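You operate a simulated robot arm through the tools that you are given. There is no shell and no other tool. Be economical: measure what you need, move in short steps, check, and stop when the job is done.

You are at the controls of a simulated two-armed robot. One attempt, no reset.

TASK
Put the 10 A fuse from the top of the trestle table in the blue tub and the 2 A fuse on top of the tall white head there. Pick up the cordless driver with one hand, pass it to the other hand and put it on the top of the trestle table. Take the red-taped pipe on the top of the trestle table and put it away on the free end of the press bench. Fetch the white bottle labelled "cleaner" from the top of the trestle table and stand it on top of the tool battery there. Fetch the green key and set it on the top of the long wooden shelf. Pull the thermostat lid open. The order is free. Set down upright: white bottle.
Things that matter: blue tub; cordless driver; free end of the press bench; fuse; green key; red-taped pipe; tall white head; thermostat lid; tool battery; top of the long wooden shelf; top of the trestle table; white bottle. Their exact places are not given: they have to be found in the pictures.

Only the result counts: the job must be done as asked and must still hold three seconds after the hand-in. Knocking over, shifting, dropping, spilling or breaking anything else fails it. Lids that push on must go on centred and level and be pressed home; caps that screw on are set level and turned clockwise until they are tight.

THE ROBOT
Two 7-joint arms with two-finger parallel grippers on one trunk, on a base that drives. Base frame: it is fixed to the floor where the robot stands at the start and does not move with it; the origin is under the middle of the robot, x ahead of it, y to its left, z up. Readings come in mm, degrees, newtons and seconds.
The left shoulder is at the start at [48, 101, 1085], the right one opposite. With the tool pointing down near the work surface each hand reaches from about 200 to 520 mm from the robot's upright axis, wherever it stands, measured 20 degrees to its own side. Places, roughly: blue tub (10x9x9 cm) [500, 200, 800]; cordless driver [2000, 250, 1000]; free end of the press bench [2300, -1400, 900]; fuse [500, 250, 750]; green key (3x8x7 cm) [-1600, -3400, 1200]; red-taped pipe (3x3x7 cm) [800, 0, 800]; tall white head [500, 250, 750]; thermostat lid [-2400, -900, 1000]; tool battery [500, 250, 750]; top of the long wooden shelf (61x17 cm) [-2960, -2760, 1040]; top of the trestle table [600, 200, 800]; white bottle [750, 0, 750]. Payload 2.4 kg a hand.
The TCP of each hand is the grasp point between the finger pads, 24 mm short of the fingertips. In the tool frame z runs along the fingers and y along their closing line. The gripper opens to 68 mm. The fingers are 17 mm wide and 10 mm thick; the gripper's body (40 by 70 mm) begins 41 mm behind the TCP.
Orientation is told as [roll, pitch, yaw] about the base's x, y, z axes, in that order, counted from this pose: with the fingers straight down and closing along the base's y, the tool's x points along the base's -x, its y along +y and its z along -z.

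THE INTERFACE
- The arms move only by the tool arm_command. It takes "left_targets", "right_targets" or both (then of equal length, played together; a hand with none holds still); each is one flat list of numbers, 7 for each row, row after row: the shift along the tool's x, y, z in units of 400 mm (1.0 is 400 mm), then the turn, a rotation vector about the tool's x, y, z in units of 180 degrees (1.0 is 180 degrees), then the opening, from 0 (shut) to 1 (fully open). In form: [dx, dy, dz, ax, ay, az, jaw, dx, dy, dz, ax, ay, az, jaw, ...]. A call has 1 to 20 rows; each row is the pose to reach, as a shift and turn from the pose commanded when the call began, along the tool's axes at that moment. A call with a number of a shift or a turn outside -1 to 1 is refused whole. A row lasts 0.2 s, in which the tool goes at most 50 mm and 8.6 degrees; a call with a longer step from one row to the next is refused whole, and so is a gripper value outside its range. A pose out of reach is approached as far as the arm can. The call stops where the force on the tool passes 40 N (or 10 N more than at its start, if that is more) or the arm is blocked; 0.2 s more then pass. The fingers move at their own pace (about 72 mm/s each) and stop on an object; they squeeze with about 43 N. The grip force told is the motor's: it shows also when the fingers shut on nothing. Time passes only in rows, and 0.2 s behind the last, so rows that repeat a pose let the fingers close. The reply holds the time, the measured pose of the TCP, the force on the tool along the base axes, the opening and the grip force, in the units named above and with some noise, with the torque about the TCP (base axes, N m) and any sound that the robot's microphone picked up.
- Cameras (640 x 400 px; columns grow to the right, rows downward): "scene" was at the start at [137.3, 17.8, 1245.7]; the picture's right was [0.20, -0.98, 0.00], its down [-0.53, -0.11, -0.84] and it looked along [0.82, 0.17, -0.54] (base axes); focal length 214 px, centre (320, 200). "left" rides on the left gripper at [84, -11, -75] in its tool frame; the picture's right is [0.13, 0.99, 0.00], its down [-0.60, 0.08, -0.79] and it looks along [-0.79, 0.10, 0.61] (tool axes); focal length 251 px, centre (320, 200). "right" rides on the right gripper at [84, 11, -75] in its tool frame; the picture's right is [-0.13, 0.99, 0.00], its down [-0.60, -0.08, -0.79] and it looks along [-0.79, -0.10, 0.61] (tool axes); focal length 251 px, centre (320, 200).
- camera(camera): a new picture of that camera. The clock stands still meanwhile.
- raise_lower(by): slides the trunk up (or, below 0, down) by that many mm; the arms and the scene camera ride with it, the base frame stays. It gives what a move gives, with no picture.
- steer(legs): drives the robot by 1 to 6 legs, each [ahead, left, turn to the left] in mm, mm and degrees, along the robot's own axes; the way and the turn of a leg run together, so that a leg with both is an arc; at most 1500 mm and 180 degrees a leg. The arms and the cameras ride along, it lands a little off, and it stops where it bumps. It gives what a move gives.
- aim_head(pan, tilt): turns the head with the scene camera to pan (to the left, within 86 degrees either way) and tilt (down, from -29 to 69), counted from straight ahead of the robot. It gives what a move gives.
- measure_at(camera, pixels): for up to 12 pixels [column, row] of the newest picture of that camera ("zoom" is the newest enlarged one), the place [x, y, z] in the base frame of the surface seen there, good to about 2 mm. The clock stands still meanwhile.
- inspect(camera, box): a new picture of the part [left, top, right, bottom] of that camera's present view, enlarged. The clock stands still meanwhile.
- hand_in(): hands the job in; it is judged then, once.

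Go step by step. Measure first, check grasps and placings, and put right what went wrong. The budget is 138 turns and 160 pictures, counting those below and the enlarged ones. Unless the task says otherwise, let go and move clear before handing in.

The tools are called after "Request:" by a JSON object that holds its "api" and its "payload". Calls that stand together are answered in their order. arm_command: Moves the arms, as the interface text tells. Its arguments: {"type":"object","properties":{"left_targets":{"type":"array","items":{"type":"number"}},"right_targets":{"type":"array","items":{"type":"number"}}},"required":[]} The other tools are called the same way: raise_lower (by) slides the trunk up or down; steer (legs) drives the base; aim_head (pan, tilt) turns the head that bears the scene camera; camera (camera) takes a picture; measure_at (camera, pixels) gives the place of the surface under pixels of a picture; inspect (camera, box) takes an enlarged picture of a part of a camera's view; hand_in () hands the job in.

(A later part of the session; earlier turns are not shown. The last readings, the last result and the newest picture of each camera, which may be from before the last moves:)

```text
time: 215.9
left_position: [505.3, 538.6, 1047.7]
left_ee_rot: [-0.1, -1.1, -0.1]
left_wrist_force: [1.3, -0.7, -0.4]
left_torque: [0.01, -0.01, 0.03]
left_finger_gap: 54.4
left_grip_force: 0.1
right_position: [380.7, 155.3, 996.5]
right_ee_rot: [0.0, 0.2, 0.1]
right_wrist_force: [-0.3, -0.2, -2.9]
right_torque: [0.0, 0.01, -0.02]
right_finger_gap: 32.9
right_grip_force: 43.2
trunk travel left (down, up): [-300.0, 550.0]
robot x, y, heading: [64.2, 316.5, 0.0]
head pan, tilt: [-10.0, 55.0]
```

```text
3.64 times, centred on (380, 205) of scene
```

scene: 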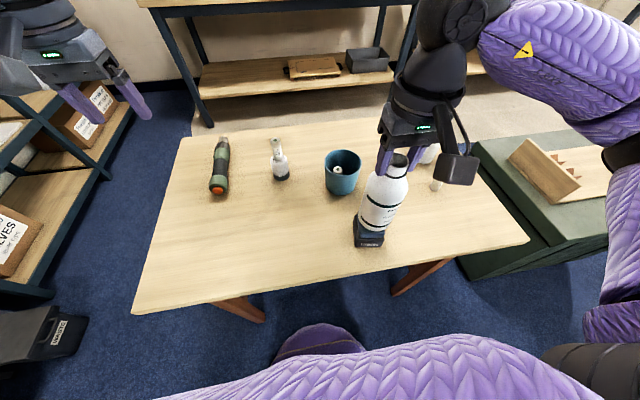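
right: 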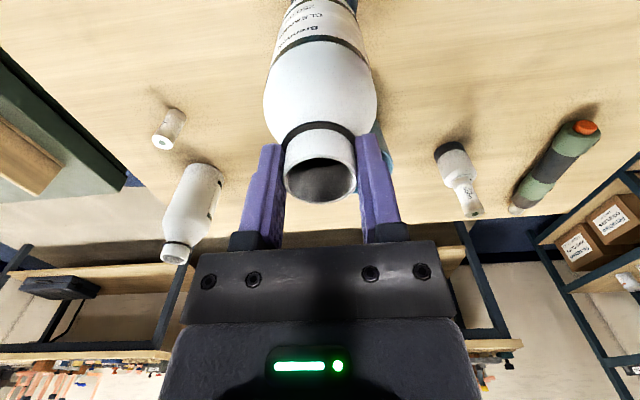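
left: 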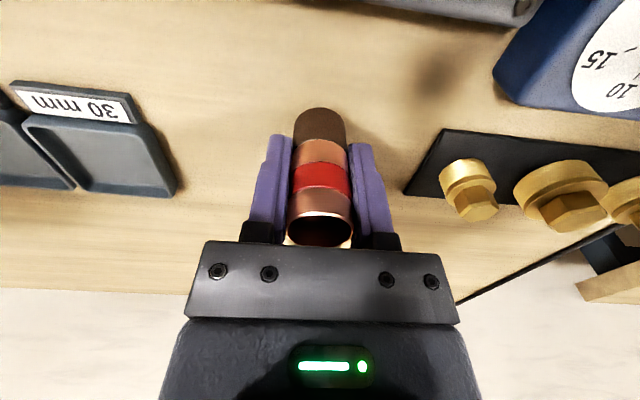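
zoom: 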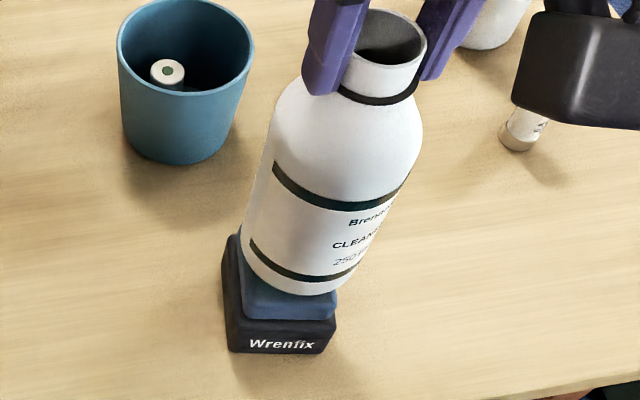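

I'll measure the bottle's lower edges and the battery's visible top.

Request:
{"api": "measure_at", "payload": {"camera": "zoom", "pixels": [[295, 292], [295, 288], [243, 262], [362, 262], [250, 200], [340, 230], [290, 308], [245, 290], [335, 300], [300, 215]]}}

```text
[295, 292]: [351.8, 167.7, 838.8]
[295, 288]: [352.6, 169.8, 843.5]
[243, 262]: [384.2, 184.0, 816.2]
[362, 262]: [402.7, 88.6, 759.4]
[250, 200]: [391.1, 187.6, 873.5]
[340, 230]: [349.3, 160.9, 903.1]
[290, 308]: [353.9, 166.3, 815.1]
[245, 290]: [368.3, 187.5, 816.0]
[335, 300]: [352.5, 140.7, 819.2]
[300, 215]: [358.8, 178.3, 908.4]
```

The bottle axis (381,157) is over the battery centre (380,159). I'll lower in small steps while watching the force.

Request:
{"api": "arm_command", "payload": {"right_targets": [0.001, 0.004, 0.008, 0, 0, 0, 0, 0.001, 0.004, 0.014, 0, 0, 0, 0, 0.001, 0.004, 0.018, 0, 0, 0, 0]}}

```text
time: 216.7
left_position: [504.6, 538.8, 1047.7]
left_ee_rot: [-0.2, -1.0, -0.1]
left_wrist_force: [-0.3, -0.3, -0.3]
left_torque: [-0.02, -0.02, -0.03]
left_finger_gap: 54.6
left_grip_force: 0.1
right_position: [380.2, 157.4, 990.4]
right_ee_rot: [0.0, 0.1, 0.1]
right_wrist_force: [0.3, 0.1, -1.3]
right_torque: [0.03, -0.02, -0.01]
right_finger_gap: 32.8
right_grip_force: 42.9
trunk travel left (down, up): [-300.0, 550.0]
robot x, y, heading: [59.3, 314.7, -0.1]
head pan, tilt: [-10.0, 55.0]
```

Request:
{"api": "arm_command", "payload": {"right_targets": [0, 0, 0.0025, 0, 0, 0, 0, 0, 0, 0.005, 0, 0, 0, 0]}}

```text
time: 217.3
left_position: [505.7, 538.8, 1047.3]
left_ee_rot: [-0.1, -1.0, 0.0]
left_wrist_force: [-0.4, 0.6, -0.6]
left_torque: [0.01, 0.05, 0.0]
left_finger_gap: 54.6
left_grip_force: 0.2
right_position: [380.8, 158.9, 988.1]
right_ee_rot: [-0.1, 0.1, 0.2]
right_wrist_force: [-0.2, -0.8, -1.9]
right_torque: [-0.02, 0.02, 0.0]
right_finger_gap: 32.8
right_grip_force: 42.7
trunk travel left (down, up): [-300.0, 550.0]
robot x, y, heading: [63.2, 318.4, 0.1]
head pan, tilt: [-10.0, 55.0]
```

No contact yet at z 988; the force still shows the bottle's weight. I'll continue in 1 mm steps.

Request:
{"api": "arm_command", "payload": {"right_targets": [0, 0, 0.0025, 0, 0, 0, 0, 0, 0, 0.005, 0, 0, 0, 0]}}

Request:
{"api": "inspect", "payload": {"camera": "scene", "box": [330, 190, 410, 260]}}

```text
time: 217.9
left_position: [504.8, 539.4, 1048.1]
left_ee_rot: [-0.1, -1.0, 0.0]
left_wrist_force: [0.4, 0.0, -0.5]
left_torque: [-0.02, 0.03, 0.01]
left_finger_gap: 54.5
left_grip_force: 0.1
right_position: [380.9, 159.2, 986.7]
right_ee_rot: [-0.1, 0.1, 0.0]
right_wrist_force: [0.1, -0.1, -1.6]
right_torque: [0.03, 0.06, 0.04]
right_finger_gap: 33.1
right_grip_force: 43.5
trunk travel left (down, up): [-300.0, 550.0]
robot x, y, heading: [60.0, 315.9, 0.1]
head pan, tilt: [-10.0, 55.0]
```

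```text
5.71 times, centred on (370, 225) of scene
```

zoom: 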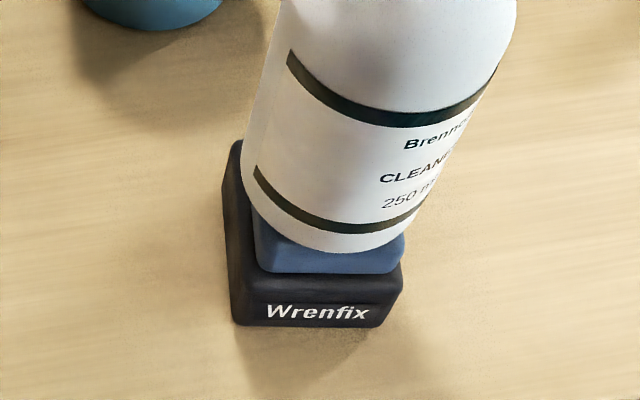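

Request:
{"api": "arm_command", "payload": {"right_targets": [0, 0, 0.0025, 0, 0, 0, 0, 0, 0, 0.005, 0, 0, 0, 0, 0, 0, 0.0075, 0, 0, 0, 0]}}

Request:
{"api": "measure_at", "payload": {"camera": "zoom", "pixels": [[325, 250], [325, 254], [325, 262], [255, 200]]}}

```text
time: 218.7
left_position: [504.6, 537.0, 1049.0]
left_ee_rot: [-0.2, -1.2, -0.1]
left_wrist_force: [0.3, 0.6, -0.3]
left_torque: [-0.02, 0.0, 0.0]
left_finger_gap: 54.1
left_grip_force: 0.1
right_position: [379.8, 159.1, 986.2]
right_ee_rot: [0.2, -0.2, 0.1]
right_wrist_force: [2.6, -5.9, 32.1]
right_torque: [-0.46, 0.01, -0.01]
right_finger_gap: 33.1
right_grip_force: 43.3
trunk travel left (down, up): [-300.0, 550.0]
robot x, y, heading: [61.0, 319.9, -0.3]
head pan, tilt: [-10.0, 55.0]
```

```text
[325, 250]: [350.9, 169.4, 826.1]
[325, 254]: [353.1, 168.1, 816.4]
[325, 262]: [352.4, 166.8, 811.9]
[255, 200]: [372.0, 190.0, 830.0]
```

Contact at 32 N, so the bottle is seated. I'll ease up about 2 mm of command, then check before opening.

Request:
{"api": "arm_command", "payload": {"right_targets": [0, 0, -0.0045, 0, 0, 0, 0, 0, 0, -0.0045, 0, 0, 0, 0]}}

```text
time: 219.3
left_position: [505.2, 539.3, 1047.5]
left_ee_rot: [-0.3, -1.0, -0.2]
left_wrist_force: [-0.4, 0.0, -0.6]
left_torque: [0.01, 0.03, -0.01]
left_finger_gap: 54.6
left_grip_force: 0.2
right_position: [380.8, 158.1, 986.9]
right_ee_rot: [0.0, 0.0, 0.1]
right_wrist_force: [4.4, -3.8, 22.6]
right_torque: [-0.17, -0.73, -0.06]
right_finger_gap: 32.9
right_grip_force: 43.0
trunk travel left (down, up): [-300.0, 550.0]
robot x, y, heading: [58.2, 315.0, -0.1]
head pan, tilt: [-10.0, 55.0]
```

Request:
{"api": "arm_command", "payload": {"right_targets": [0, 0, -0.002, 0, 0, 0, 0, 0, 0, -0.002, 0, 0, 0, 0]}}

```text
time: 219.9
left_position: [504.8, 538.5, 1047.8]
left_ee_rot: [-0.2, -1.0, -0.1]
left_wrist_force: [-0.3, 0.1, 0.2]
left_torque: [-0.01, -0.01, -0.03]
left_finger_gap: 54.1
left_grip_force: 0.0
right_position: [380.3, 159.8, 985.3]
right_ee_rot: [0.1, 0.2, 0.1]
right_wrist_force: [4.3, -1.1, 10.8]
right_torque: [-0.14, -0.88, -0.11]
right_finger_gap: 33.1
right_grip_force: 42.9
trunk travel left (down, up): [-300.0, 550.0]
robot x, y, heading: [63.5, 315.7, 0.2]
head pan, tilt: [-10.0, 55.0]
```

The force is down to 11 N. I'll ease a further 0.6 mm, open gently, and look before lifting.

Request:
{"api": "arm_command", "payload": {"right_targets": [0, 0, -0.0015, 0, 0, 0, 0, 0, 0, -0.0015, 0, 0, 0, 0.6, 0, 0, -0.0015, 0, 0, 0, 0.75, 0, 0, -0.0015, 0, 0, 0, 0.75, 0, 0, -0.0015, 0, 0, 0, 0.75]}}

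Request:
{"api": "inspect", "payload": {"camera": "scene", "box": [330, 140, 440, 260]}}

Request:
{"api": "camera", "payload": {"camera": "right"}}

```text
time: 221.1
left_position: [505.5, 537.8, 1047.2]
left_ee_rot: [-0.2, -1.0, -0.1]
left_wrist_force: [0.6, 0.1, -0.6]
left_torque: [-0.03, -0.01, 0.01]
left_finger_gap: 54.3
left_grip_force: 0.0
right_position: [380.1, 159.0, 986.6]
right_ee_rot: [0.0, 0.0, 0.1]
right_wrist_force: [-0.2, -1.0, 0.5]
right_torque: [0.0, 0.0, -0.02]
right_finger_gap: 50.9
right_grip_force: 0.2
trunk travel left (down, up): [-300.0, 550.0]
robot x, y, heading: [61.2, 314.3, 0.0]
head pan, tilt: [-10.0, 55.0]
```

```text
3.33 times, centred on (385, 200) of scene
```

zoom: 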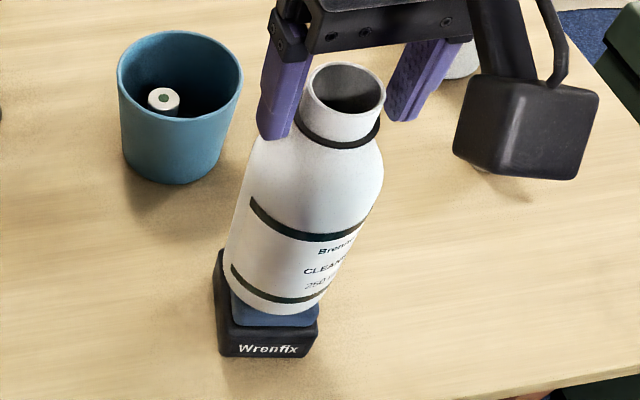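

```text
46 pictures are left
```

right: 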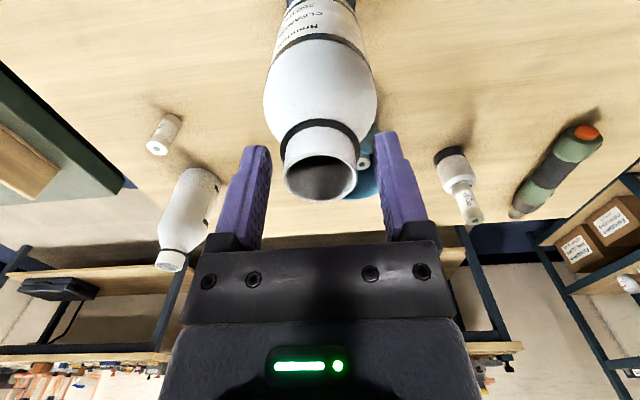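

The bottle stands free between the open fingers. I'll lift the hand straight up and check.

Request:
{"api": "arm_command", "payload": {"right_targets": [0, 0, -0.05, 0, 0, 0, 0.9, 0, 0, -0.15, 0, 0, 0, 0.9, 0, 0, -0.25, 0, 0, 0, 0.9, 0, 0, -0.35, 0, 0, 0, 0.9, 0, 0, -0.45, 0, 0, 0, 0.9, 0, 0, -0.5, 0, 0, 0, 0.9]}}

Request:
{"api": "camera", "payload": {"camera": "scene"}}

```text
time: 222.5
left_position: [504.9, 540.4, 1047.8]
left_ee_rot: [-0.2, -1.0, -0.1]
left_wrist_force: [0.3, 0.7, 0.2]
left_torque: [-0.02, 0.02, 0.01]
left_finger_gap: 54.5
left_grip_force: 0.0
right_position: [379.0, 161.0, 1185.9]
right_ee_rot: [0.0, 0.1, 0.1]
right_wrist_force: [0.1, 0.4, 0.2]
right_torque: [0.0, -0.01, 0.0]
right_finger_gap: 61.2
right_grip_force: 0.0
trunk travel left (down, up): [-300.0, 550.0]
robot x, y, heading: [63.6, 313.9, -0.0]
head pan, tilt: [-10.0, 55.0]
```

```text
45 pictures are left
```

scene: 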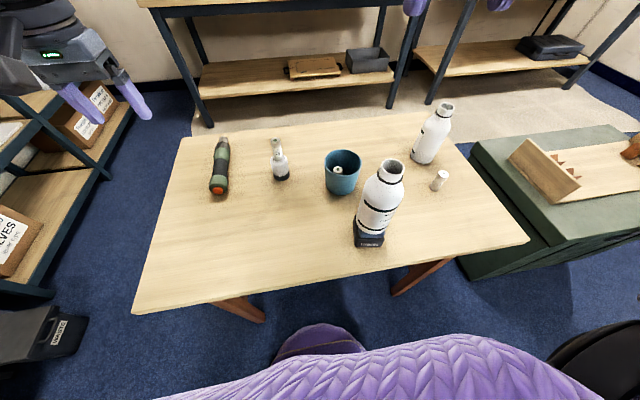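

The bottle stands upright on the battery, and the table work is done. Next I'll back off, turn right and drive down the lane toward the window wall to find the green key.

Request:
{"api": "steer", "payload": {"legs": [[-110, 0, 0], [0, 0, -90], [1400, 0, 0], [1200, 0, 0]]}}

Request:
{"api": "aim_head", "payload": {"pan": -50, "tilt": 20}}

Request:
{"api": "camera", "payload": {"camera": "scene"}}

```text
time: 239.7
left_position: [199.7, -2715.0, 1047.6]
left_ee_rot: [-0.2, -1.1, -89.7]
left_wrist_force: [0.1, 0.4, -0.2]
left_torque: [0.01, 0.02, 0.04]
left_finger_gap: 54.3
left_grip_force: 0.0
right_position: [-180.5, -2591.4, 1185.5]
right_ee_rot: [0.0, 0.2, -89.3]
right_wrist_force: [0.3, -0.3, -0.2]
right_torque: [-0.01, 0.0, -0.02]
right_finger_gap: 61.3
right_grip_force: 0.0
trunk travel left (down, up): [-300.0, 550.0]
robot x, y, heading: [-28.9, -2272.1, -89.7]
head pan, tilt: [-10.0, 55.0]
```

```text
time: 240.8
left_position: [198.5, -2714.2, 1048.2]
left_ee_rot: [-0.2, -1.1, -89.6]
left_wrist_force: [0.6, -0.2, 0.0]
left_torque: [-0.01, 0.01, 0.0]
left_finger_gap: 54.4
left_grip_force: 0.2
right_position: [-181.6, -2592.9, 1185.1]
right_ee_rot: [0.0, 0.0, -89.5]
right_wrist_force: [1.0, 0.0, 0.1]
right_torque: [0.02, -0.03, -0.02]
right_finger_gap: 61.0
right_grip_force: 0.0
trunk travel left (down, up): [-300.0, 550.0]
robot x, y, heading: [-28.3, -2272.8, -89.6]
head pan, tilt: [-50.0, 20.0]
```

```text
44 pictures are left
```

scene: 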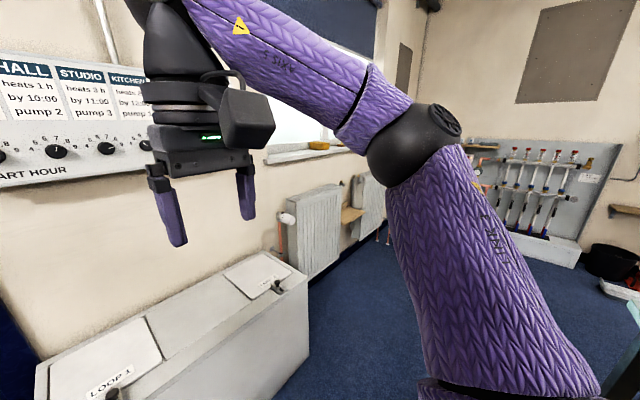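

The window sill is further along at right. I'll turn to face −x, drive ahead 900 and look at the sill.

Request:
{"api": "steer", "payload": {"legs": [[150, 0, -90], [950, 0, 0]]}}

Request:
{"api": "aim_head", "payload": {"pan": 50, "tilt": 12}}

Request:
{"api": "camera", "payload": {"camera": "scene"}}

```text
time: 249.6
left_position: [-1519.4, -2563.8, 1048.4]
left_ee_rot: [-0.2, -0.9, 178.8]
left_wrist_force: [0.1, 0.1, -0.7]
left_torque: [-0.01, 0.01, 0.0]
left_finger_gap: 54.3
left_grip_force: 0.1
right_position: [-1386.0, -2187.6, 1185.6]
right_ee_rot: [0.0, 0.1, 178.8]
right_wrist_force: [1.0, -0.1, -0.7]
right_torque: [0.05, -0.01, 0.01]
right_finger_gap: 61.1
right_grip_force: 0.1
trunk travel left (down, up): [-300.0, 550.0]
robot x, y, heading: [-1071.1, -2352.2, 178.9]
head pan, tilt: [-50.0, 20.0]
```

```text
time: 251.3
left_position: [-1519.9, -2562.9, 1047.1]
left_ee_rot: [-0.2, -1.0, 178.7]
left_wrist_force: [0.0, 0.0, 0.1]
left_torque: [0.01, -0.01, 0.0]
left_finger_gap: 54.2
left_grip_force: 0.1
right_position: [-1385.3, -2186.8, 1184.0]
right_ee_rot: [-0.1, 0.1, 178.9]
right_wrist_force: [0.1, 0.4, 0.4]
right_torque: [0.01, 0.0, -0.01]
right_finger_gap: 61.2
right_grip_force: 0.1
trunk travel left (down, up): [-300.0, 550.0]
robot x, y, heading: [-1072.1, -2355.9, 178.9]
head pan, tilt: [50.0, 12.0]
```

```text
43 pictures are left
```

scene: 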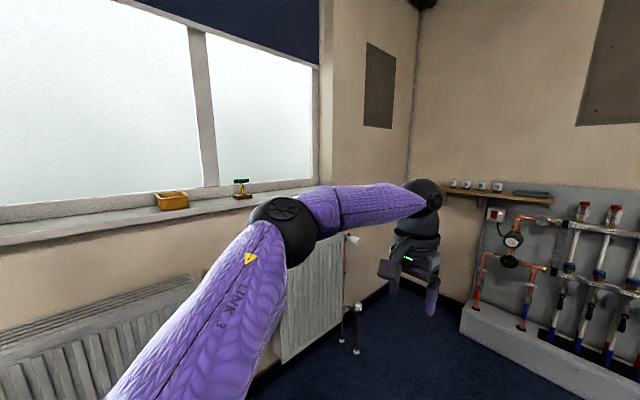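

The green key appears at (241,187) on the sill, and the long shelf at (495,190). I'll enlarge both and measure.

Request:
{"api": "inspect", "payload": {"camera": "scene", "box": [200, 165, 280, 215]}}

Request:
{"api": "measure_at", "payload": {"camera": "scene", "pixels": [[241, 183], [242, 192], [242, 196], [215, 205], [290, 185], [172, 200], [420, 188], [495, 193], [545, 200], [470, 190], [520, 196], [150, 225]]}}

Request:
{"api": "inspect", "payload": {"camera": "scene", "box": [420, 150, 640, 300]}}

```text
8.00 times, centred on (240, 190) of scene
```

zoom: 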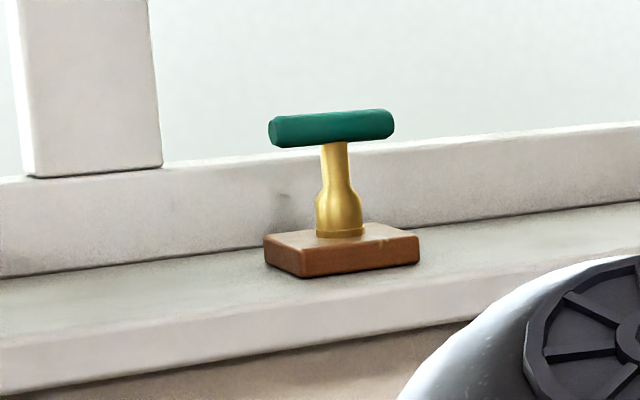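

```text
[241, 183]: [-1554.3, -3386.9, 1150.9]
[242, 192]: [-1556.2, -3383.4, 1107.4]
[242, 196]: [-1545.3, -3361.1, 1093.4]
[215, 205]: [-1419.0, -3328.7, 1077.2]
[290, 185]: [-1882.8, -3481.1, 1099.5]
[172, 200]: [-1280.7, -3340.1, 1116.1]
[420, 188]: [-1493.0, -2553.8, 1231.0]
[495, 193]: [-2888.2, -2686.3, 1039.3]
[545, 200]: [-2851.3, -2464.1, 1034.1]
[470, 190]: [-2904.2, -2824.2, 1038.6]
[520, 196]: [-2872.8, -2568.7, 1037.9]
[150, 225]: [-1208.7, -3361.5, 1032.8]
```

```text
2.67 times, centred on (530, 225) of scene
```

zoom: 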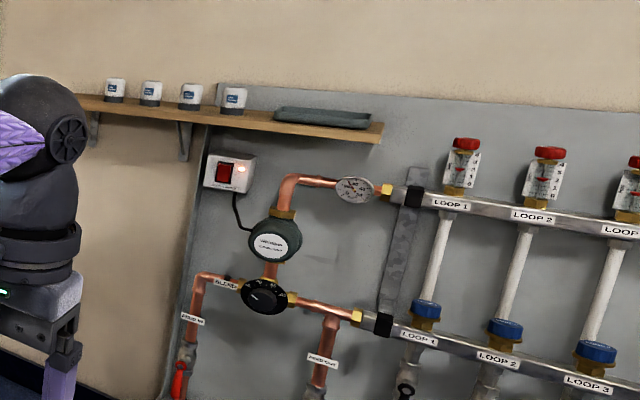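

The green-handled T-key stands on a brown block at about (−1554,−3387), handle z≈1151, lying along x. I'll position with the right hand: ahead 330, turn left 90, forward 560, with the trunk raised 330.

Request:
{"api": "steer", "payload": {"legs": [[330, 0, 0], [0, 0, 91]]}}

Request:
{"api": "raise_lower", "payload": {"by": 330}}

Request:
{"api": "steer", "payload": {"legs": [[570, 0, 0]]}}

Request:
{"api": "aim_head", "payload": {"pan": -15, "tilt": 45}}

Request:
{"api": "camera", "payload": {"camera": "scene"}}

Request:
{"api": "camera", "payload": {"camera": "right"}}

```text
time: 257.3
left_position: [-1181.8, -2791.3, 1046.6]
left_ee_rot: [-0.2, -1.0, -91.1]
left_wrist_force: [-0.7, 0.2, 0.1]
left_torque: [0.02, 0.0, 0.01]
left_finger_gap: 54.3
left_grip_force: 0.1
right_position: [-1557.8, -2658.9, 1185.5]
right_ee_rot: [0.0, 0.2, -90.9]
right_wrist_force: [-0.2, 0.2, -0.6]
right_torque: [0.02, 0.0, 0.01]
right_finger_gap: 61.2
right_grip_force: 0.1
trunk travel left (down, up): [-300.0, 550.0]
robot x, y, heading: [-1396.1, -2342.2, -91.3]
head pan, tilt: [50.0, 12.0]
```

```text
time: 260.6
left_position: [-1180.8, -2785.2, 1388.4]
left_ee_rot: [-0.3, -2.4, -91.1]
left_wrist_force: [0.0, -0.2, -0.3]
left_torque: [0.0, -0.02, 0.0]
left_finger_gap: 54.4
left_grip_force: 0.0
right_position: [-1558.1, -2658.7, 1514.9]
right_ee_rot: [0.0, 0.2, -90.8]
right_wrist_force: [0.1, 0.8, 0.2]
right_torque: [-0.01, 0.03, 0.0]
right_finger_gap: 61.5
right_grip_force: 0.1
trunk travel left (down, up): [-630.0, 220.0]
robot x, y, heading: [-1397.9, -2344.1, -91.1]
head pan, tilt: [50.0, 12.0]
```

```text
time: 263.8
left_position: [-1174.6, -3347.6, 1388.5]
left_ee_rot: [-0.4, -2.6, -89.7]
left_wrist_force: [0.4, 0.3, -0.5]
left_torque: [0.01, 0.01, -0.02]
left_finger_gap: 54.3
left_grip_force: 0.0
right_position: [-1555.4, -3229.8, 1515.7]
right_ee_rot: [0.0, 0.1, -89.7]
right_wrist_force: [0.4, 0.1, 0.4]
right_torque: [0.03, 0.03, -0.04]
right_finger_gap: 61.1
right_grip_force: 0.0
trunk travel left (down, up): [-630.0, 220.0]
robot x, y, heading: [-1402.5, -2909.7, -89.8]
head pan, tilt: [50.0, 12.0]
```

```text
time: 265.2
left_position: [-1175.3, -3346.8, 1387.8]
left_ee_rot: [-0.2, -2.5, -89.8]
left_wrist_force: [-1.4, -0.5, -0.2]
left_torque: [0.03, 0.01, 0.01]
left_finger_gap: 54.5
left_grip_force: 0.1
right_position: [-1555.2, -3229.2, 1515.5]
right_ee_rot: [0.0, 0.0, -89.6]
right_wrist_force: [0.3, -0.1, 0.0]
right_torque: [0.0, 0.01, 0.0]
right_finger_gap: 61.3
right_grip_force: 0.1
trunk travel left (down, up): [-630.0, 220.0]
robot x, y, heading: [-1399.6, -2911.1, -89.9]
head pan, tilt: [-15.0, 45.0]
```

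```text
40 pictures are left
```

scene: 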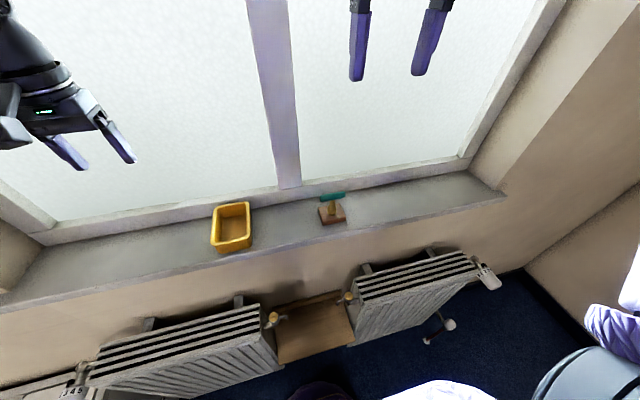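

```text
39 pictures are left
```

right: 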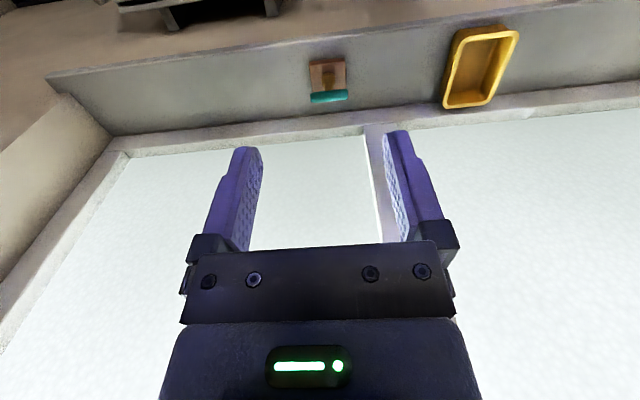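

The T-handle runs along x, so the jaw must be turned 90° to close along y. I'll check the clearance to the window frame and glass.

Request:
{"api": "measure_at", "payload": {"camera": "scene", "pixels": [[332, 196], [321, 199], [344, 193], [332, 207], [332, 180], [350, 170], [350, 120], [333, 218], [320, 205], [345, 208]]}}

Request:
{"api": "inspect", "payload": {"camera": "right", "box": [290, 45, 370, 115]}}

```text
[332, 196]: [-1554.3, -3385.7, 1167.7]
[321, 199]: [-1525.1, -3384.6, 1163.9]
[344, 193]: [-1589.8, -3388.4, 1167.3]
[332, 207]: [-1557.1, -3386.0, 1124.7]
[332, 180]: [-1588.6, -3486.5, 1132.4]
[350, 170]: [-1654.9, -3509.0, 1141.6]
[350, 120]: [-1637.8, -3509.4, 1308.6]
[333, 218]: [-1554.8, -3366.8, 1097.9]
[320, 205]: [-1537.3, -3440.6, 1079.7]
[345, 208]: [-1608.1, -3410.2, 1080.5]
```

```text
5.71 times, centred on (330, 80) of right
```

zoom: 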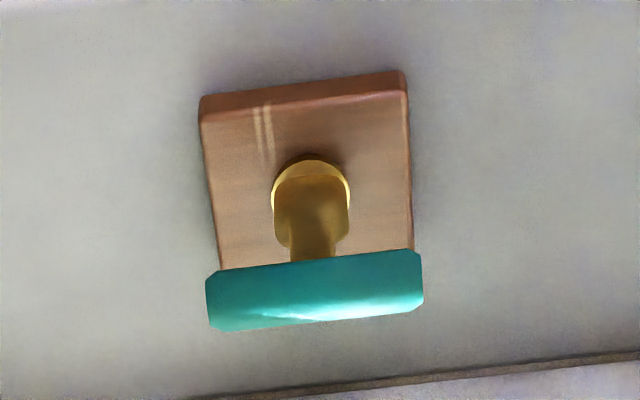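

There's about 100 mm behind the handle to the frame, which is enough. I'll rotate the right wrist 90° and move over the key.

Request:
{"api": "arm_command", "payload": {"right_targets": [0, 0, 0.05, 0, 0, -0.045, 1, 0, 0, 0.1, 0, 0, -0.09, 1, 0, 0, 0.15, 0, 0, -0.135, 1, 0, 0, 0.2, 0, 0, -0.18, 1, 0, 0, 0.25, 0, 0, -0.225, 1, 0, 0, 0.3, 0, 0, -0.27, 1, 0, 0, 0.35, 0, 0, -0.315, 1, 0, 0, 0.4, 0, 0, -0.36, 1, 0, 0, 0.45, 0, 0, -0.405, 1, 0, 0, 0.5, 0, 0, -0.45, 1, 0, 0, 0.55, 0, 0, -0.498, 1]}}

Request:
{"api": "camera", "payload": {"camera": "scene"}}

```text
time: 267.6
left_position: [-1175.7, -3346.9, 1388.3]
left_ee_rot: [-0.2, -2.5, -89.8]
left_wrist_force: [0.3, 0.5, -0.7]
left_torque: [-0.03, 0.01, 0.03]
left_finger_gap: 54.4
left_grip_force: 0.1
right_position: [-1542.1, -3098.7, 1346.2]
right_ee_rot: [0.2, 0.1, -1.6]
right_wrist_force: [-0.1, 0.5, -0.8]
right_torque: [-0.04, 0.03, 0.01]
right_finger_gap: 67.6
right_grip_force: 0.0
right hand out of reach, approached as far as the arm can: row 7, 8, 9, 10, 11
trunk travel left (down, up): [-630.0, 220.0]
robot x, y, heading: [-1398.4, -2911.0, -89.3]
head pan, tilt: [-15.0, 45.0]
```

```text
37 pictures are left
```

scene: 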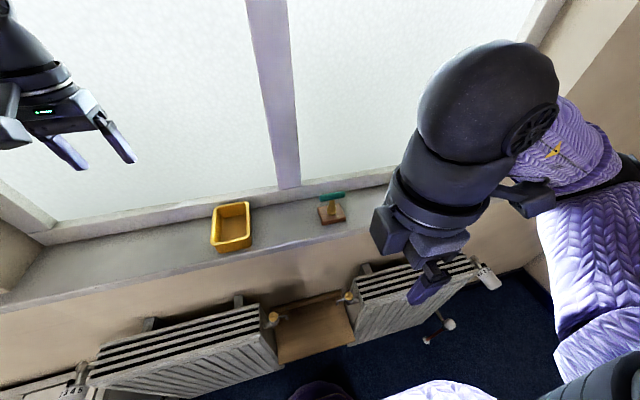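

The wrist rotation worked (yaw −1.6) but the hand drew back to y −3099. I'll now extend it over the key at a safe height.

Request:
{"api": "arm_command", "payload": {"right_targets": [0.005, -0.1, 0, 0, 0, -0.007, 1, 0.01, -0.2, 0, 0, 0, -0.014, 1, 0.015, -0.3, 0.02, 0, 0, -0.021, 1, 0.02, -0.4, 0.04, 0, 0, -0.028, 1, 0.025, -0.5, 0.06, 0, 0, -0.028, 1, 0.03, -0.6, 0.1, 0, 0, -0.028, 1, 0.035, -0.7, 0.15, 0, 0, -0.028, 1, 0.035, -0.718, 0.22, 0, 0, -0.028, 1]}}

Request:
{"api": "camera", "payload": {"camera": "scene"}}

```text
time: 269.4
left_position: [-1174.7, -3347.3, 1387.3]
left_ee_rot: [-0.3, -2.5, -89.7]
left_wrist_force: [-0.5, -0.5, 0.3]
left_torque: [0.0, 0.03, -0.02]
left_finger_gap: 54.5
left_grip_force: 0.1
right_position: [-1456.1, -3136.1, 1325.0]
right_ee_rot: [-0.1, 0.0, 5.0]
right_wrist_force: [-0.3, 0.4, -0.5]
right_torque: [-0.01, 0.01, 0.01]
right_finger_gap: 68.1
right_grip_force: 0.0
right hand out of reach, approached as far as the arm can: row 1, 2, 3, 4, 5, 6, 7, 8
trunk travel left (down, up): [-630.0, 220.0]
robot x, y, heading: [-1401.8, -2908.5, -89.8]
head pan, tilt: [-15.0, 45.0]
```

```text
36 pictures are left
```

scene: 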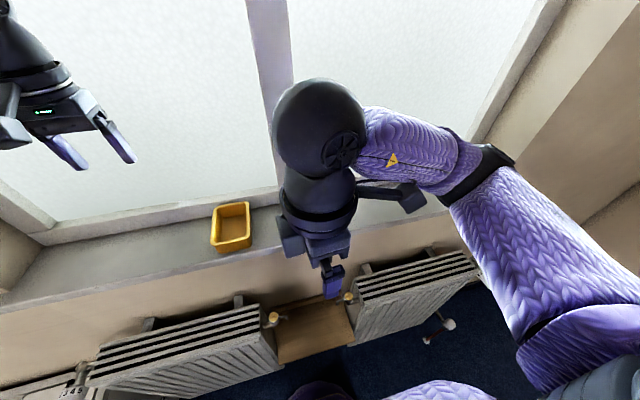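

The right wrist can't reach in that twist. Better: keep the jaw closing along x and grip the brass stem under the handle from the front with the tool tilted about 60° forward. I'll rotate the wrist back.

Request:
{"api": "arm_command", "payload": {"right_targets": [0.02, -0.011, 0, 0, 0, 0.044, 1, 0.043, -0.023, 0, 0, 0, 0.088, 1, 0.065, -0.034, 0, 0, 0, 0.132, 1, 0.087, -0.046, 0, 0, 0, 0.176, 1, 0.108, -0.057, 0, 0, 0, 0.22, 1, 0.13, -0.069, 0, 0, 0, 0.264, 1, 0.152, -0.08, 0, 0, 0, 0.308, 1, 0.173, -0.092, 0, 0, 0, 0.352, 1, 0.195, -0.103, 0, 0, 0, 0.396, 1, 0.217, -0.115, 0, 0, 0, 0.44, 1, 0.24, -0.127, 0, 0, 0, 0.484, 1, 0.26, -0.138, 0, 0, 0, 0.528, 1]}}

Request:
{"api": "arm_command", "payload": {"right_targets": [0, 0, 0, 0, -0.042, 0, 1, 0, 0, 0, 0, -0.084, 0, 1, 0, 0, 0, 0, -0.126, 0, 1, 0, 0, 0, 0, -0.168, 0, 1, 0, 0, 0, 0, -0.21, 0, 1, 0, 0, 0, 0, -0.252, 0, 1, 0, 0, 0, 0, -0.294, 0, 1, 0, 0, 0, 0, -0.333, 0, 1]}}

Request:
{"api": "camera", "payload": {"camera": "scene"}}

```text
time: 272.0
left_position: [-1175.1, -3346.6, 1388.4]
left_ee_rot: [-0.2, -2.5, -89.8]
left_wrist_force: [-0.6, 0.2, -0.6]
left_torque: [0.03, -0.03, 0.02]
left_finger_gap: 54.3
left_grip_force: 0.1
right_position: [-1568.2, -3199.2, 1325.4]
right_ee_rot: [0.0, 0.0, -90.1]
right_wrist_force: [-0.5, 0.1, 0.8]
right_torque: [-0.03, 0.01, 0.02]
right_finger_gap: 68.1
right_grip_force: 0.1
trunk travel left (down, up): [-630.0, 220.0]
robot x, y, heading: [-1401.5, -2912.3, -89.8]
head pan, tilt: [-15.0, 45.0]
```

```text
time: 273.8
left_position: [-1175.4, -3346.2, 1388.1]
left_ee_rot: [-0.3, -2.5, -89.7]
left_wrist_force: [-1.2, -0.4, -0.8]
left_torque: [-0.01, -0.02, -0.03]
left_finger_gap: 54.4
left_grip_force: 0.1
right_position: [-1577.0, -3268.8, 1330.4]
right_ee_rot: [0.1, -59.9, -90.1]
right_wrist_force: [0.0, 0.6, 0.8]
right_torque: [0.0, 0.0, 0.03]
right_finger_gap: 68.0
right_grip_force: 0.0
right hand out of reach, approached as far as the arm can: row 4, 5, 6, 7, 8
trunk travel left (down, up): [-630.0, 220.0]
robot x, y, heading: [-1402.0, -2909.1, -89.8]
head pan, tilt: [-15.0, 45.0]
```

```text
35 pictures are left
```

scene: 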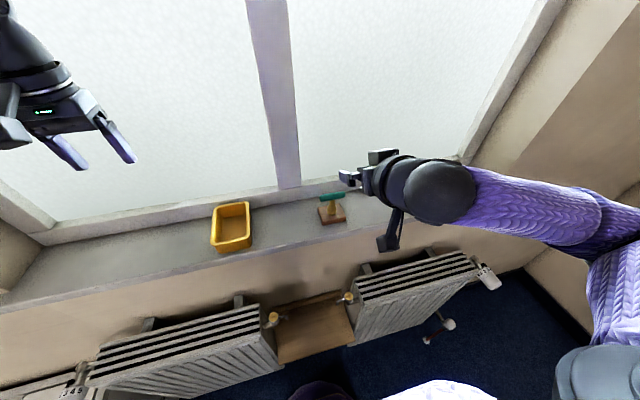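

The tilt is reached (pitch −60). I'll lower the trunk 100 and bring the hand to a pre-grasp point 100 mm behind the stem along the finger direction.

Request:
{"api": "raise_lower", "payload": {"by": -100}}

Request:
{"api": "arm_command", "payload": {"right_targets": [0.04, 0.026, 0.065, 0, 0, 0, 1, 0.077, 0.0525, 0.131, 0, 0, 0, 1]}}

Request:
{"api": "camera", "payload": {"camera": "scene"}}

```text
time: 275.1
left_position: [-1176.6, -3347.3, 1289.2]
left_ee_rot: [-0.2, -2.6, -89.8]
left_wrist_force: [0.8, 0.1, -0.2]
left_torque: [0.0, 0.0, 0.02]
left_finger_gap: 54.3
left_grip_force: 0.0
right_position: [-1577.3, -3271.1, 1223.8]
right_ee_rot: [0.1, -59.1, -90.0]
right_wrist_force: [1.2, -0.6, 0.6]
right_torque: [0.0, -0.01, -0.07]
right_finger_gap: 67.9
right_grip_force: 0.1
trunk travel left (down, up): [-530.0, 320.0]
robot x, y, heading: [-1401.4, -2912.0, -89.6]
head pan, tilt: [-15.0, 45.0]
```

```text
time: 275.7
left_position: [-1174.9, -3348.0, 1287.8]
left_ee_rot: [-0.2, -2.5, -89.9]
left_wrist_force: [-0.2, 0.3, 0.3]
left_torque: [-0.01, 0.0, -0.03]
left_finger_gap: 54.6
left_grip_force: 0.0
right_position: [-1557.6, -3300.1, 1169.3]
right_ee_rot: [0.1, -59.1, -90.0]
right_wrist_force: [0.0, -0.6, -0.4]
right_torque: [-0.02, -0.01, 0.02]
right_finger_gap: 68.1
right_grip_force: 0.0
trunk travel left (down, up): [-530.0, 320.0]
robot x, y, heading: [-1400.3, -2909.2, -89.6]
head pan, tilt: [-15.0, 45.0]
```

```text
34 pictures are left
```

scene: 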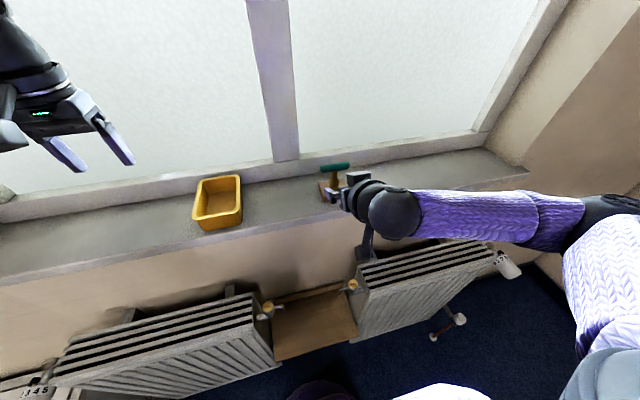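

I'll zoom in to check the fingers against the handle and stem.

Request:
{"api": "inspect", "payload": {"camera": "scene", "box": [305, 150, 375, 220]}}

```text
5.71 times, centred on (340, 185) of scene
```

zoom: 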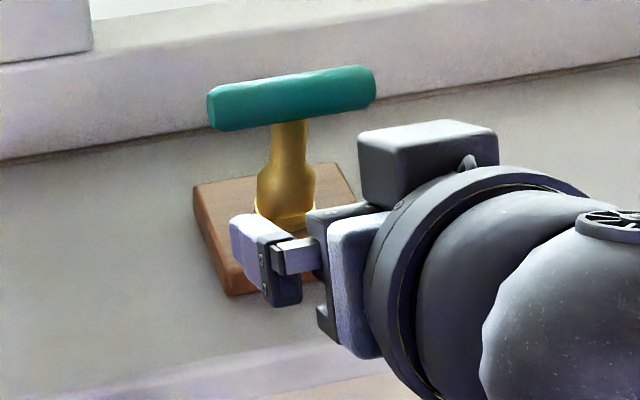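

Request:
{"api": "measure_at", "payload": {"camera": "zoom", "pixels": [[212, 110], [372, 85], [290, 105], [290, 140], [290, 185], [290, 225], [258, 200], [314, 190], [235, 190], [245, 270], [340, 175]]}}

```text
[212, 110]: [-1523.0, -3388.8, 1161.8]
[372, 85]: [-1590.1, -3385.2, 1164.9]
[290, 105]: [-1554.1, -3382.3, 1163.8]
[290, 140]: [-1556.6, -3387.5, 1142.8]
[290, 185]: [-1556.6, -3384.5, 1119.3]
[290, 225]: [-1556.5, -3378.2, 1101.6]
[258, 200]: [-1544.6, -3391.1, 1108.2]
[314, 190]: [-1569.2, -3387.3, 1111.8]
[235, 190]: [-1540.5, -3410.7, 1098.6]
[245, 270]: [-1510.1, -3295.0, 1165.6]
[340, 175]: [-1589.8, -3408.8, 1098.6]
```

The stem axis is at (−1556.7,−3391). I'll advance 101 mm along the fingers to z≈1124 and close.

Request:
{"api": "arm_command", "payload": {"right_targets": [-0.02, 0.0025, 0.08, 0, 0, 0, 1, -0.02, 0.0025, 0.17, 0, 0, 0, 1, -0.02, 0.0025, 0.253, 0, 0, 0, 1, -0.02, 0.0025, 0.253, 0, 0, 0, 0, -0.02, 0.0025, 0.253, 0, 0, 0, 0, -0.02, 0.0025, 0.253, 0, 0, 0, 0]}}

Request:
{"api": "inspect", "payload": {"camera": "scene", "box": [305, 150, 375, 220]}}

```text
time: 277.1
left_position: [-1175.3, -3346.9, 1288.1]
left_ee_rot: [-0.3, -2.6, -89.8]
left_wrist_force: [0.1, 0.0, 0.2]
left_torque: [0.0, -0.02, 0.0]
left_finger_gap: 54.2
left_grip_force: 0.0
right_position: [-1557.8, -3393.3, 1126.8]
right_ee_rot: [0.1, -58.9, -89.9]
right_wrist_force: [-1.0, -0.8, 2.2]
right_torque: [-0.03, -0.03, 0.01]
right_finger_gap: 24.0
right_grip_force: 39.4
trunk travel left (down, up): [-530.0, 320.0]
robot x, y, heading: [-1398.1, -2907.6, -89.8]
head pan, tilt: [-15.0, 45.0]
```

```text
5.71 times, centred on (340, 185) of scene
```

zoom: 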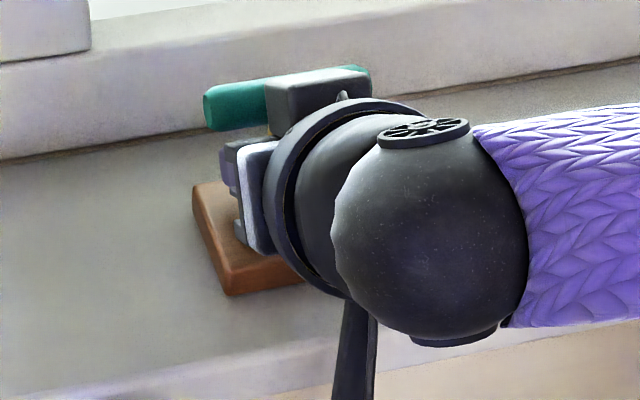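

The stem is gripped (gap 24 mm, matching the socket). I'll lift with the trunk and see whether the block stays behind.

Request:
{"api": "raise_lower", "payload": {"by": 60}}

Request:
{"api": "camera", "payload": {"camera": "scene"}}

```text
time: 278.1
left_position: [-1175.2, -3347.0, 1348.5]
left_ee_rot: [-0.2, -2.5, -89.9]
left_wrist_force: [-0.5, -0.3, -0.2]
left_torque: [0.03, 0.0, 0.03]
left_finger_gap: 54.2
left_grip_force: 0.0
right_position: [-1554.0, -3392.6, 1186.2]
right_ee_rot: [0.0, -58.8, -90.1]
right_wrist_force: [-0.3, 0.3, -1.2]
right_torque: [0.05, 0.02, -0.01]
right_finger_gap: 23.5
right_grip_force: 39.5
trunk travel left (down, up): [-590.0, 260.0]
robot x, y, heading: [-1400.9, -2905.2, -90.1]
head pan, tilt: [-15.0, 45.0]
```

```text
31 pictures are left
```

scene: 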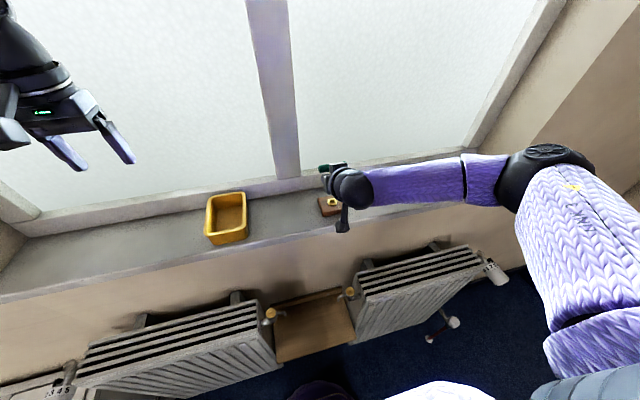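

The key is out; the block with its ring stays on the sill. I'll back off, turn to face the long shelf and look at it.

Request:
{"api": "steer", "payload": {"legs": [[-500, 0, 0], [0, 0, -90], [500, 400, 0]]}}

Request:
{"api": "aim_head", "payload": {"pan": 0, "tilt": 22}}

Request:
{"api": "camera", "payload": {"camera": "scene"}}

```text
time: 288.1
left_position: [-2364.6, -2991.9, 1347.9]
left_ee_rot: [-0.3, -2.5, 177.2]
left_wrist_force: [0.0, 0.1, 0.0]
left_torque: [-0.01, 0.0, -0.02]
left_finger_gap: 54.5
left_grip_force: 0.0
right_position: [-2388.8, -2610.1, 1185.2]
right_ee_rot: [0.1, -58.7, 177.1]
right_wrist_force: [0.1, -0.4, -1.2]
right_torque: [0.01, 0.01, -0.05]
right_finger_gap: 23.3
right_grip_force: 39.8
trunk travel left (down, up): [-590.0, 260.0]
robot x, y, heading: [-1915.7, -2788.6, 177.3]
head pan, tilt: [-15.0, 45.0]
```

```text
time: 289.0
left_position: [-2363.0, -2992.0, 1348.4]
left_ee_rot: [-0.2, -2.5, 177.3]
left_wrist_force: [-0.6, 0.1, 0.3]
left_torque: [0.04, 0.02, -0.01]
left_finger_gap: 54.4
left_grip_force: 0.1
right_position: [-2389.3, -2610.1, 1185.4]
right_ee_rot: [0.0, -58.8, 177.1]
right_wrist_force: [0.2, -1.3, -1.1]
right_torque: [0.03, 0.01, 0.02]
right_finger_gap: 23.6
right_grip_force: 40.1
trunk travel left (down, up): [-590.0, 260.0]
robot x, y, heading: [-1912.3, -2789.9, 177.4]
head pan, tilt: [0.0, 22.0]
```

```text
30 pictures are left
```

scene: 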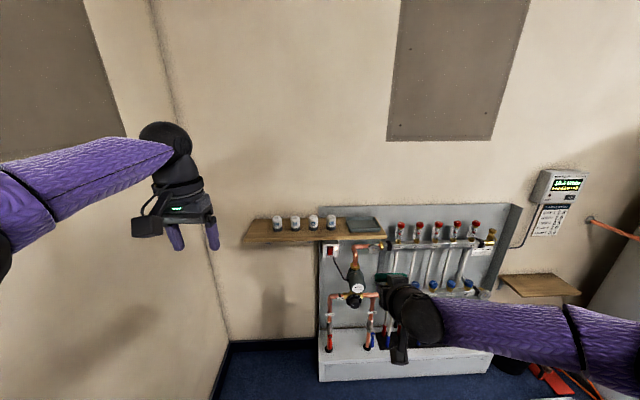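

Request:
{"api": "inspect", "payload": {"camera": "scene", "box": [235, 200, 395, 260]}}

Request:
{"api": "measure_at", "payload": {"camera": "scene", "pixels": [[245, 241], [384, 233], [252, 222], [265, 226], [265, 235], [310, 237], [277, 228], [331, 228], [346, 228], [360, 218], [340, 234], [240, 235]]}}

```text
4.00 times, centred on (315, 230) of scene
```

zoom: 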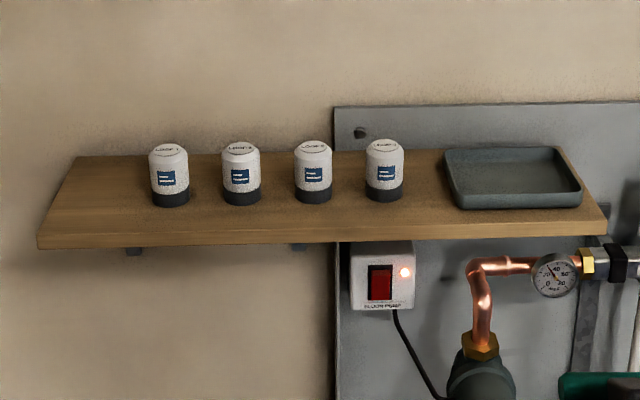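

```text
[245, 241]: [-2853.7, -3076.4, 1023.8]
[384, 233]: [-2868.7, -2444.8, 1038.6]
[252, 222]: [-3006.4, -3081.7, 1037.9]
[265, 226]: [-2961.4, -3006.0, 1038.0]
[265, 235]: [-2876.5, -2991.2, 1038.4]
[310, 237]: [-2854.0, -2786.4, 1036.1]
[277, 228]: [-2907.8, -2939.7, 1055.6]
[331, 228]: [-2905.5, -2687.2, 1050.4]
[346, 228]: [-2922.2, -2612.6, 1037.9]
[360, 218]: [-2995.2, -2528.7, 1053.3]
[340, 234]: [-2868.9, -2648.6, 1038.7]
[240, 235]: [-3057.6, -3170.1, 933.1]
```

The shelf spans x −2854…−3024 and y −3080…−2440 at z 1038.5. There's a free spot between the fourth head and the tray near (−2882,−2632). I'll straighten the heading and approach, stopping short.

Request:
{"api": "steer", "payload": {"legs": [[0, 0, 2.7], [400, 20, 0]]}}

Request:
{"api": "aim_head", "payload": {"pan": -20, "tilt": 45}}

Request:
{"api": "camera", "payload": {"camera": "scene"}}

```text
time: 291.9
left_position: [-2753.8, -3028.9, 1347.4]
left_ee_rot: [-0.2, -2.5, 179.7]
left_wrist_force: [-0.2, -0.7, 0.2]
left_torque: [-0.01, -0.03, -0.01]
left_finger_gap: 54.4
left_grip_force: 0.1
right_position: [-2794.9, -2648.9, 1184.3]
right_ee_rot: [0.0, -58.8, 179.5]
right_wrist_force: [0.3, 0.8, -0.9]
right_torque: [-0.02, -0.03, 0.01]
right_finger_gap: 23.6
right_grip_force: 39.6
trunk travel left (down, up): [-590.0, 260.0]
robot x, y, heading: [-2314.3, -2808.1, 179.7]
head pan, tilt: [0.0, 22.0]
```

```text
time: 292.8
left_position: [-2754.6, -3028.1, 1348.7]
left_ee_rot: [-0.3, -2.5, 179.7]
left_wrist_force: [-0.1, -0.8, 0.7]
left_torque: [0.03, 0.01, 0.02]
left_finger_gap: 54.3
left_grip_force: 0.0
right_position: [-2793.8, -2649.1, 1185.6]
right_ee_rot: [0.1, -58.8, 179.5]
right_wrist_force: [0.2, 0.5, -1.9]
right_torque: [-0.02, 0.0, -0.02]
right_finger_gap: 24.2
right_grip_force: 39.6
trunk travel left (down, up): [-590.0, 260.0]
robot x, y, heading: [-2315.7, -2808.7, 179.8]
head pan, tilt: [-20.0, 45.0]
```

```text
28 pictures are left
```

scene: 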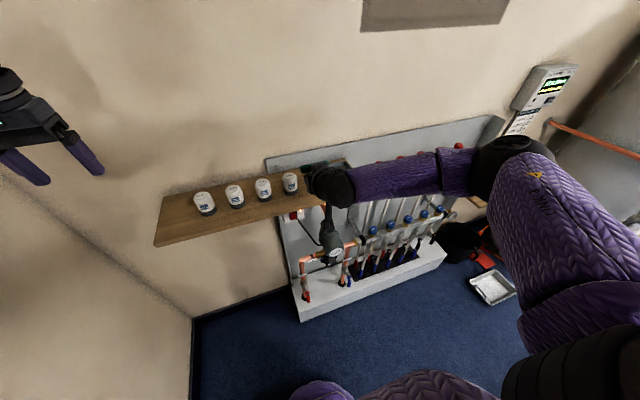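

My own arm hides the spot from the head, so I'll look with the left and right hand cameras.

Request:
{"api": "camera", "payload": {"camera": "left"}}

Request:
{"api": "camera", "payload": {"camera": "right"}}

```text
27 pictures are left
```

left: 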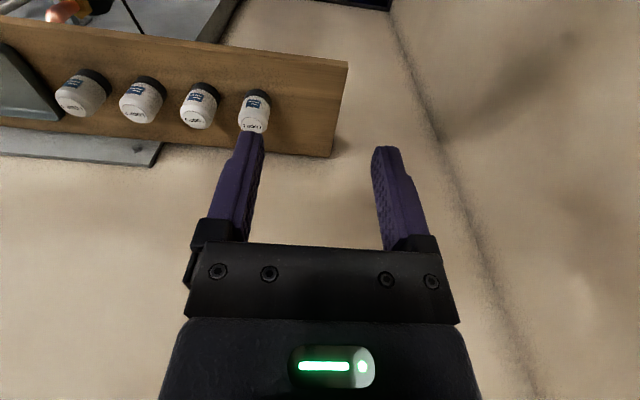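

```text
26 pictures are left
```

right: 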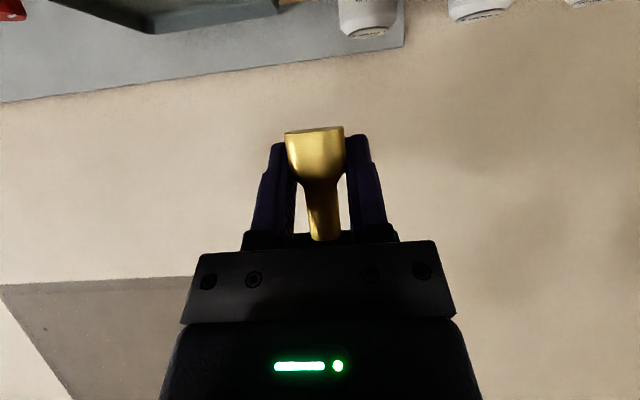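

The right camera shows the brass socket from below, bottom edge near (315,130). I'll measure that, and the tray and fourth head in the left view.

Request:
{"api": "measure_at", "payload": {"camera": "right", "pixels": [[315, 135], [290, 140], [340, 138], [322, 225], [315, 160]]}}

Request:
{"api": "measure_at", "payload": {"camera": "left", "pixels": [[62, 112], [20, 60], [40, 100], [60, 90], [90, 75], [105, 95], [60, 60], [30, 30], [50, 75], [80, 110]]}}

```text
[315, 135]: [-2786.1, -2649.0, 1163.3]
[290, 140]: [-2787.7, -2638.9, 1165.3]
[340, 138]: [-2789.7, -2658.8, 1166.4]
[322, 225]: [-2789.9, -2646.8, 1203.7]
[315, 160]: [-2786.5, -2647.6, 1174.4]
```

```text
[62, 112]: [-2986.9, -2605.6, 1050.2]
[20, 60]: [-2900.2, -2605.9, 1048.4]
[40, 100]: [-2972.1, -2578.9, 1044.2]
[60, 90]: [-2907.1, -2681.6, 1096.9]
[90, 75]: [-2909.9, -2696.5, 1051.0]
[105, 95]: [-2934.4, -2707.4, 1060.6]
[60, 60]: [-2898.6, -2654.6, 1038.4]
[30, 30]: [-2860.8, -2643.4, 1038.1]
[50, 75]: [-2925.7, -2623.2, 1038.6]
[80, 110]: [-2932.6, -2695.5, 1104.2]
```

The gap centre is y≈−2637 (head edge −2668, tray edge −2606). For the key axis at (−2884,−2637) I'll drive ahead 86 and right 12, then lower the trunk 100.

Request:
{"api": "steer", "payload": {"legs": [[86, -12, 0.2]]}}

Request:
{"api": "raise_lower", "payload": {"by": -100}}

Request:
{"api": "camera", "payload": {"camera": "left"}}

```text
time: 293.9
left_position: [-2840.2, -3017.5, 1347.1]
left_ee_rot: [-0.2, -2.4, 179.8]
left_wrist_force: [0.4, -1.0, 0.3]
left_torque: [-0.01, -0.04, 0.04]
left_finger_gap: 54.5
left_grip_force: 0.2
right_position: [-2882.7, -2636.9, 1184.6]
right_ee_rot: [0.2, -58.8, 179.6]
right_wrist_force: [0.6, -0.2, -1.4]
right_torque: [0.01, 0.0, -0.01]
right_finger_gap: 23.7
right_grip_force: 40.1
trunk travel left (down, up): [-590.0, 260.0]
robot x, y, heading: [-2400.6, -2794.0, 179.7]
head pan, tilt: [-20.0, 45.0]
```

```text
time: 295.2
left_position: [-2839.9, -3017.4, 1247.7]
left_ee_rot: [-0.2, -2.6, 179.8]
left_wrist_force: [-0.2, -0.6, -0.5]
left_torque: [0.0, 0.02, 0.01]
left_finger_gap: 54.3
left_grip_force: 0.2
right_position: [-2881.7, -2638.6, 1086.6]
right_ee_rot: [0.0, -58.8, 179.6]
right_wrist_force: [0.2, 0.7, -1.2]
right_torque: [-0.02, 0.01, -0.03]
right_finger_gap: 23.8
right_grip_force: 39.4
trunk travel left (down, up): [-490.0, 360.0]
robot x, y, heading: [-2401.0, -2792.6, 179.9]
head pan, tilt: [-20.0, 45.0]
```

```text
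25 pictures are left
```

left: 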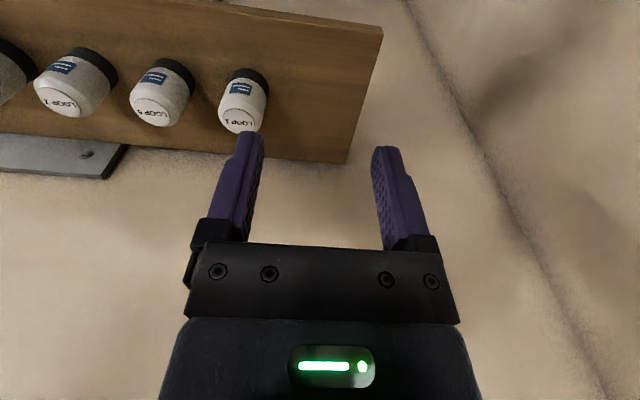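

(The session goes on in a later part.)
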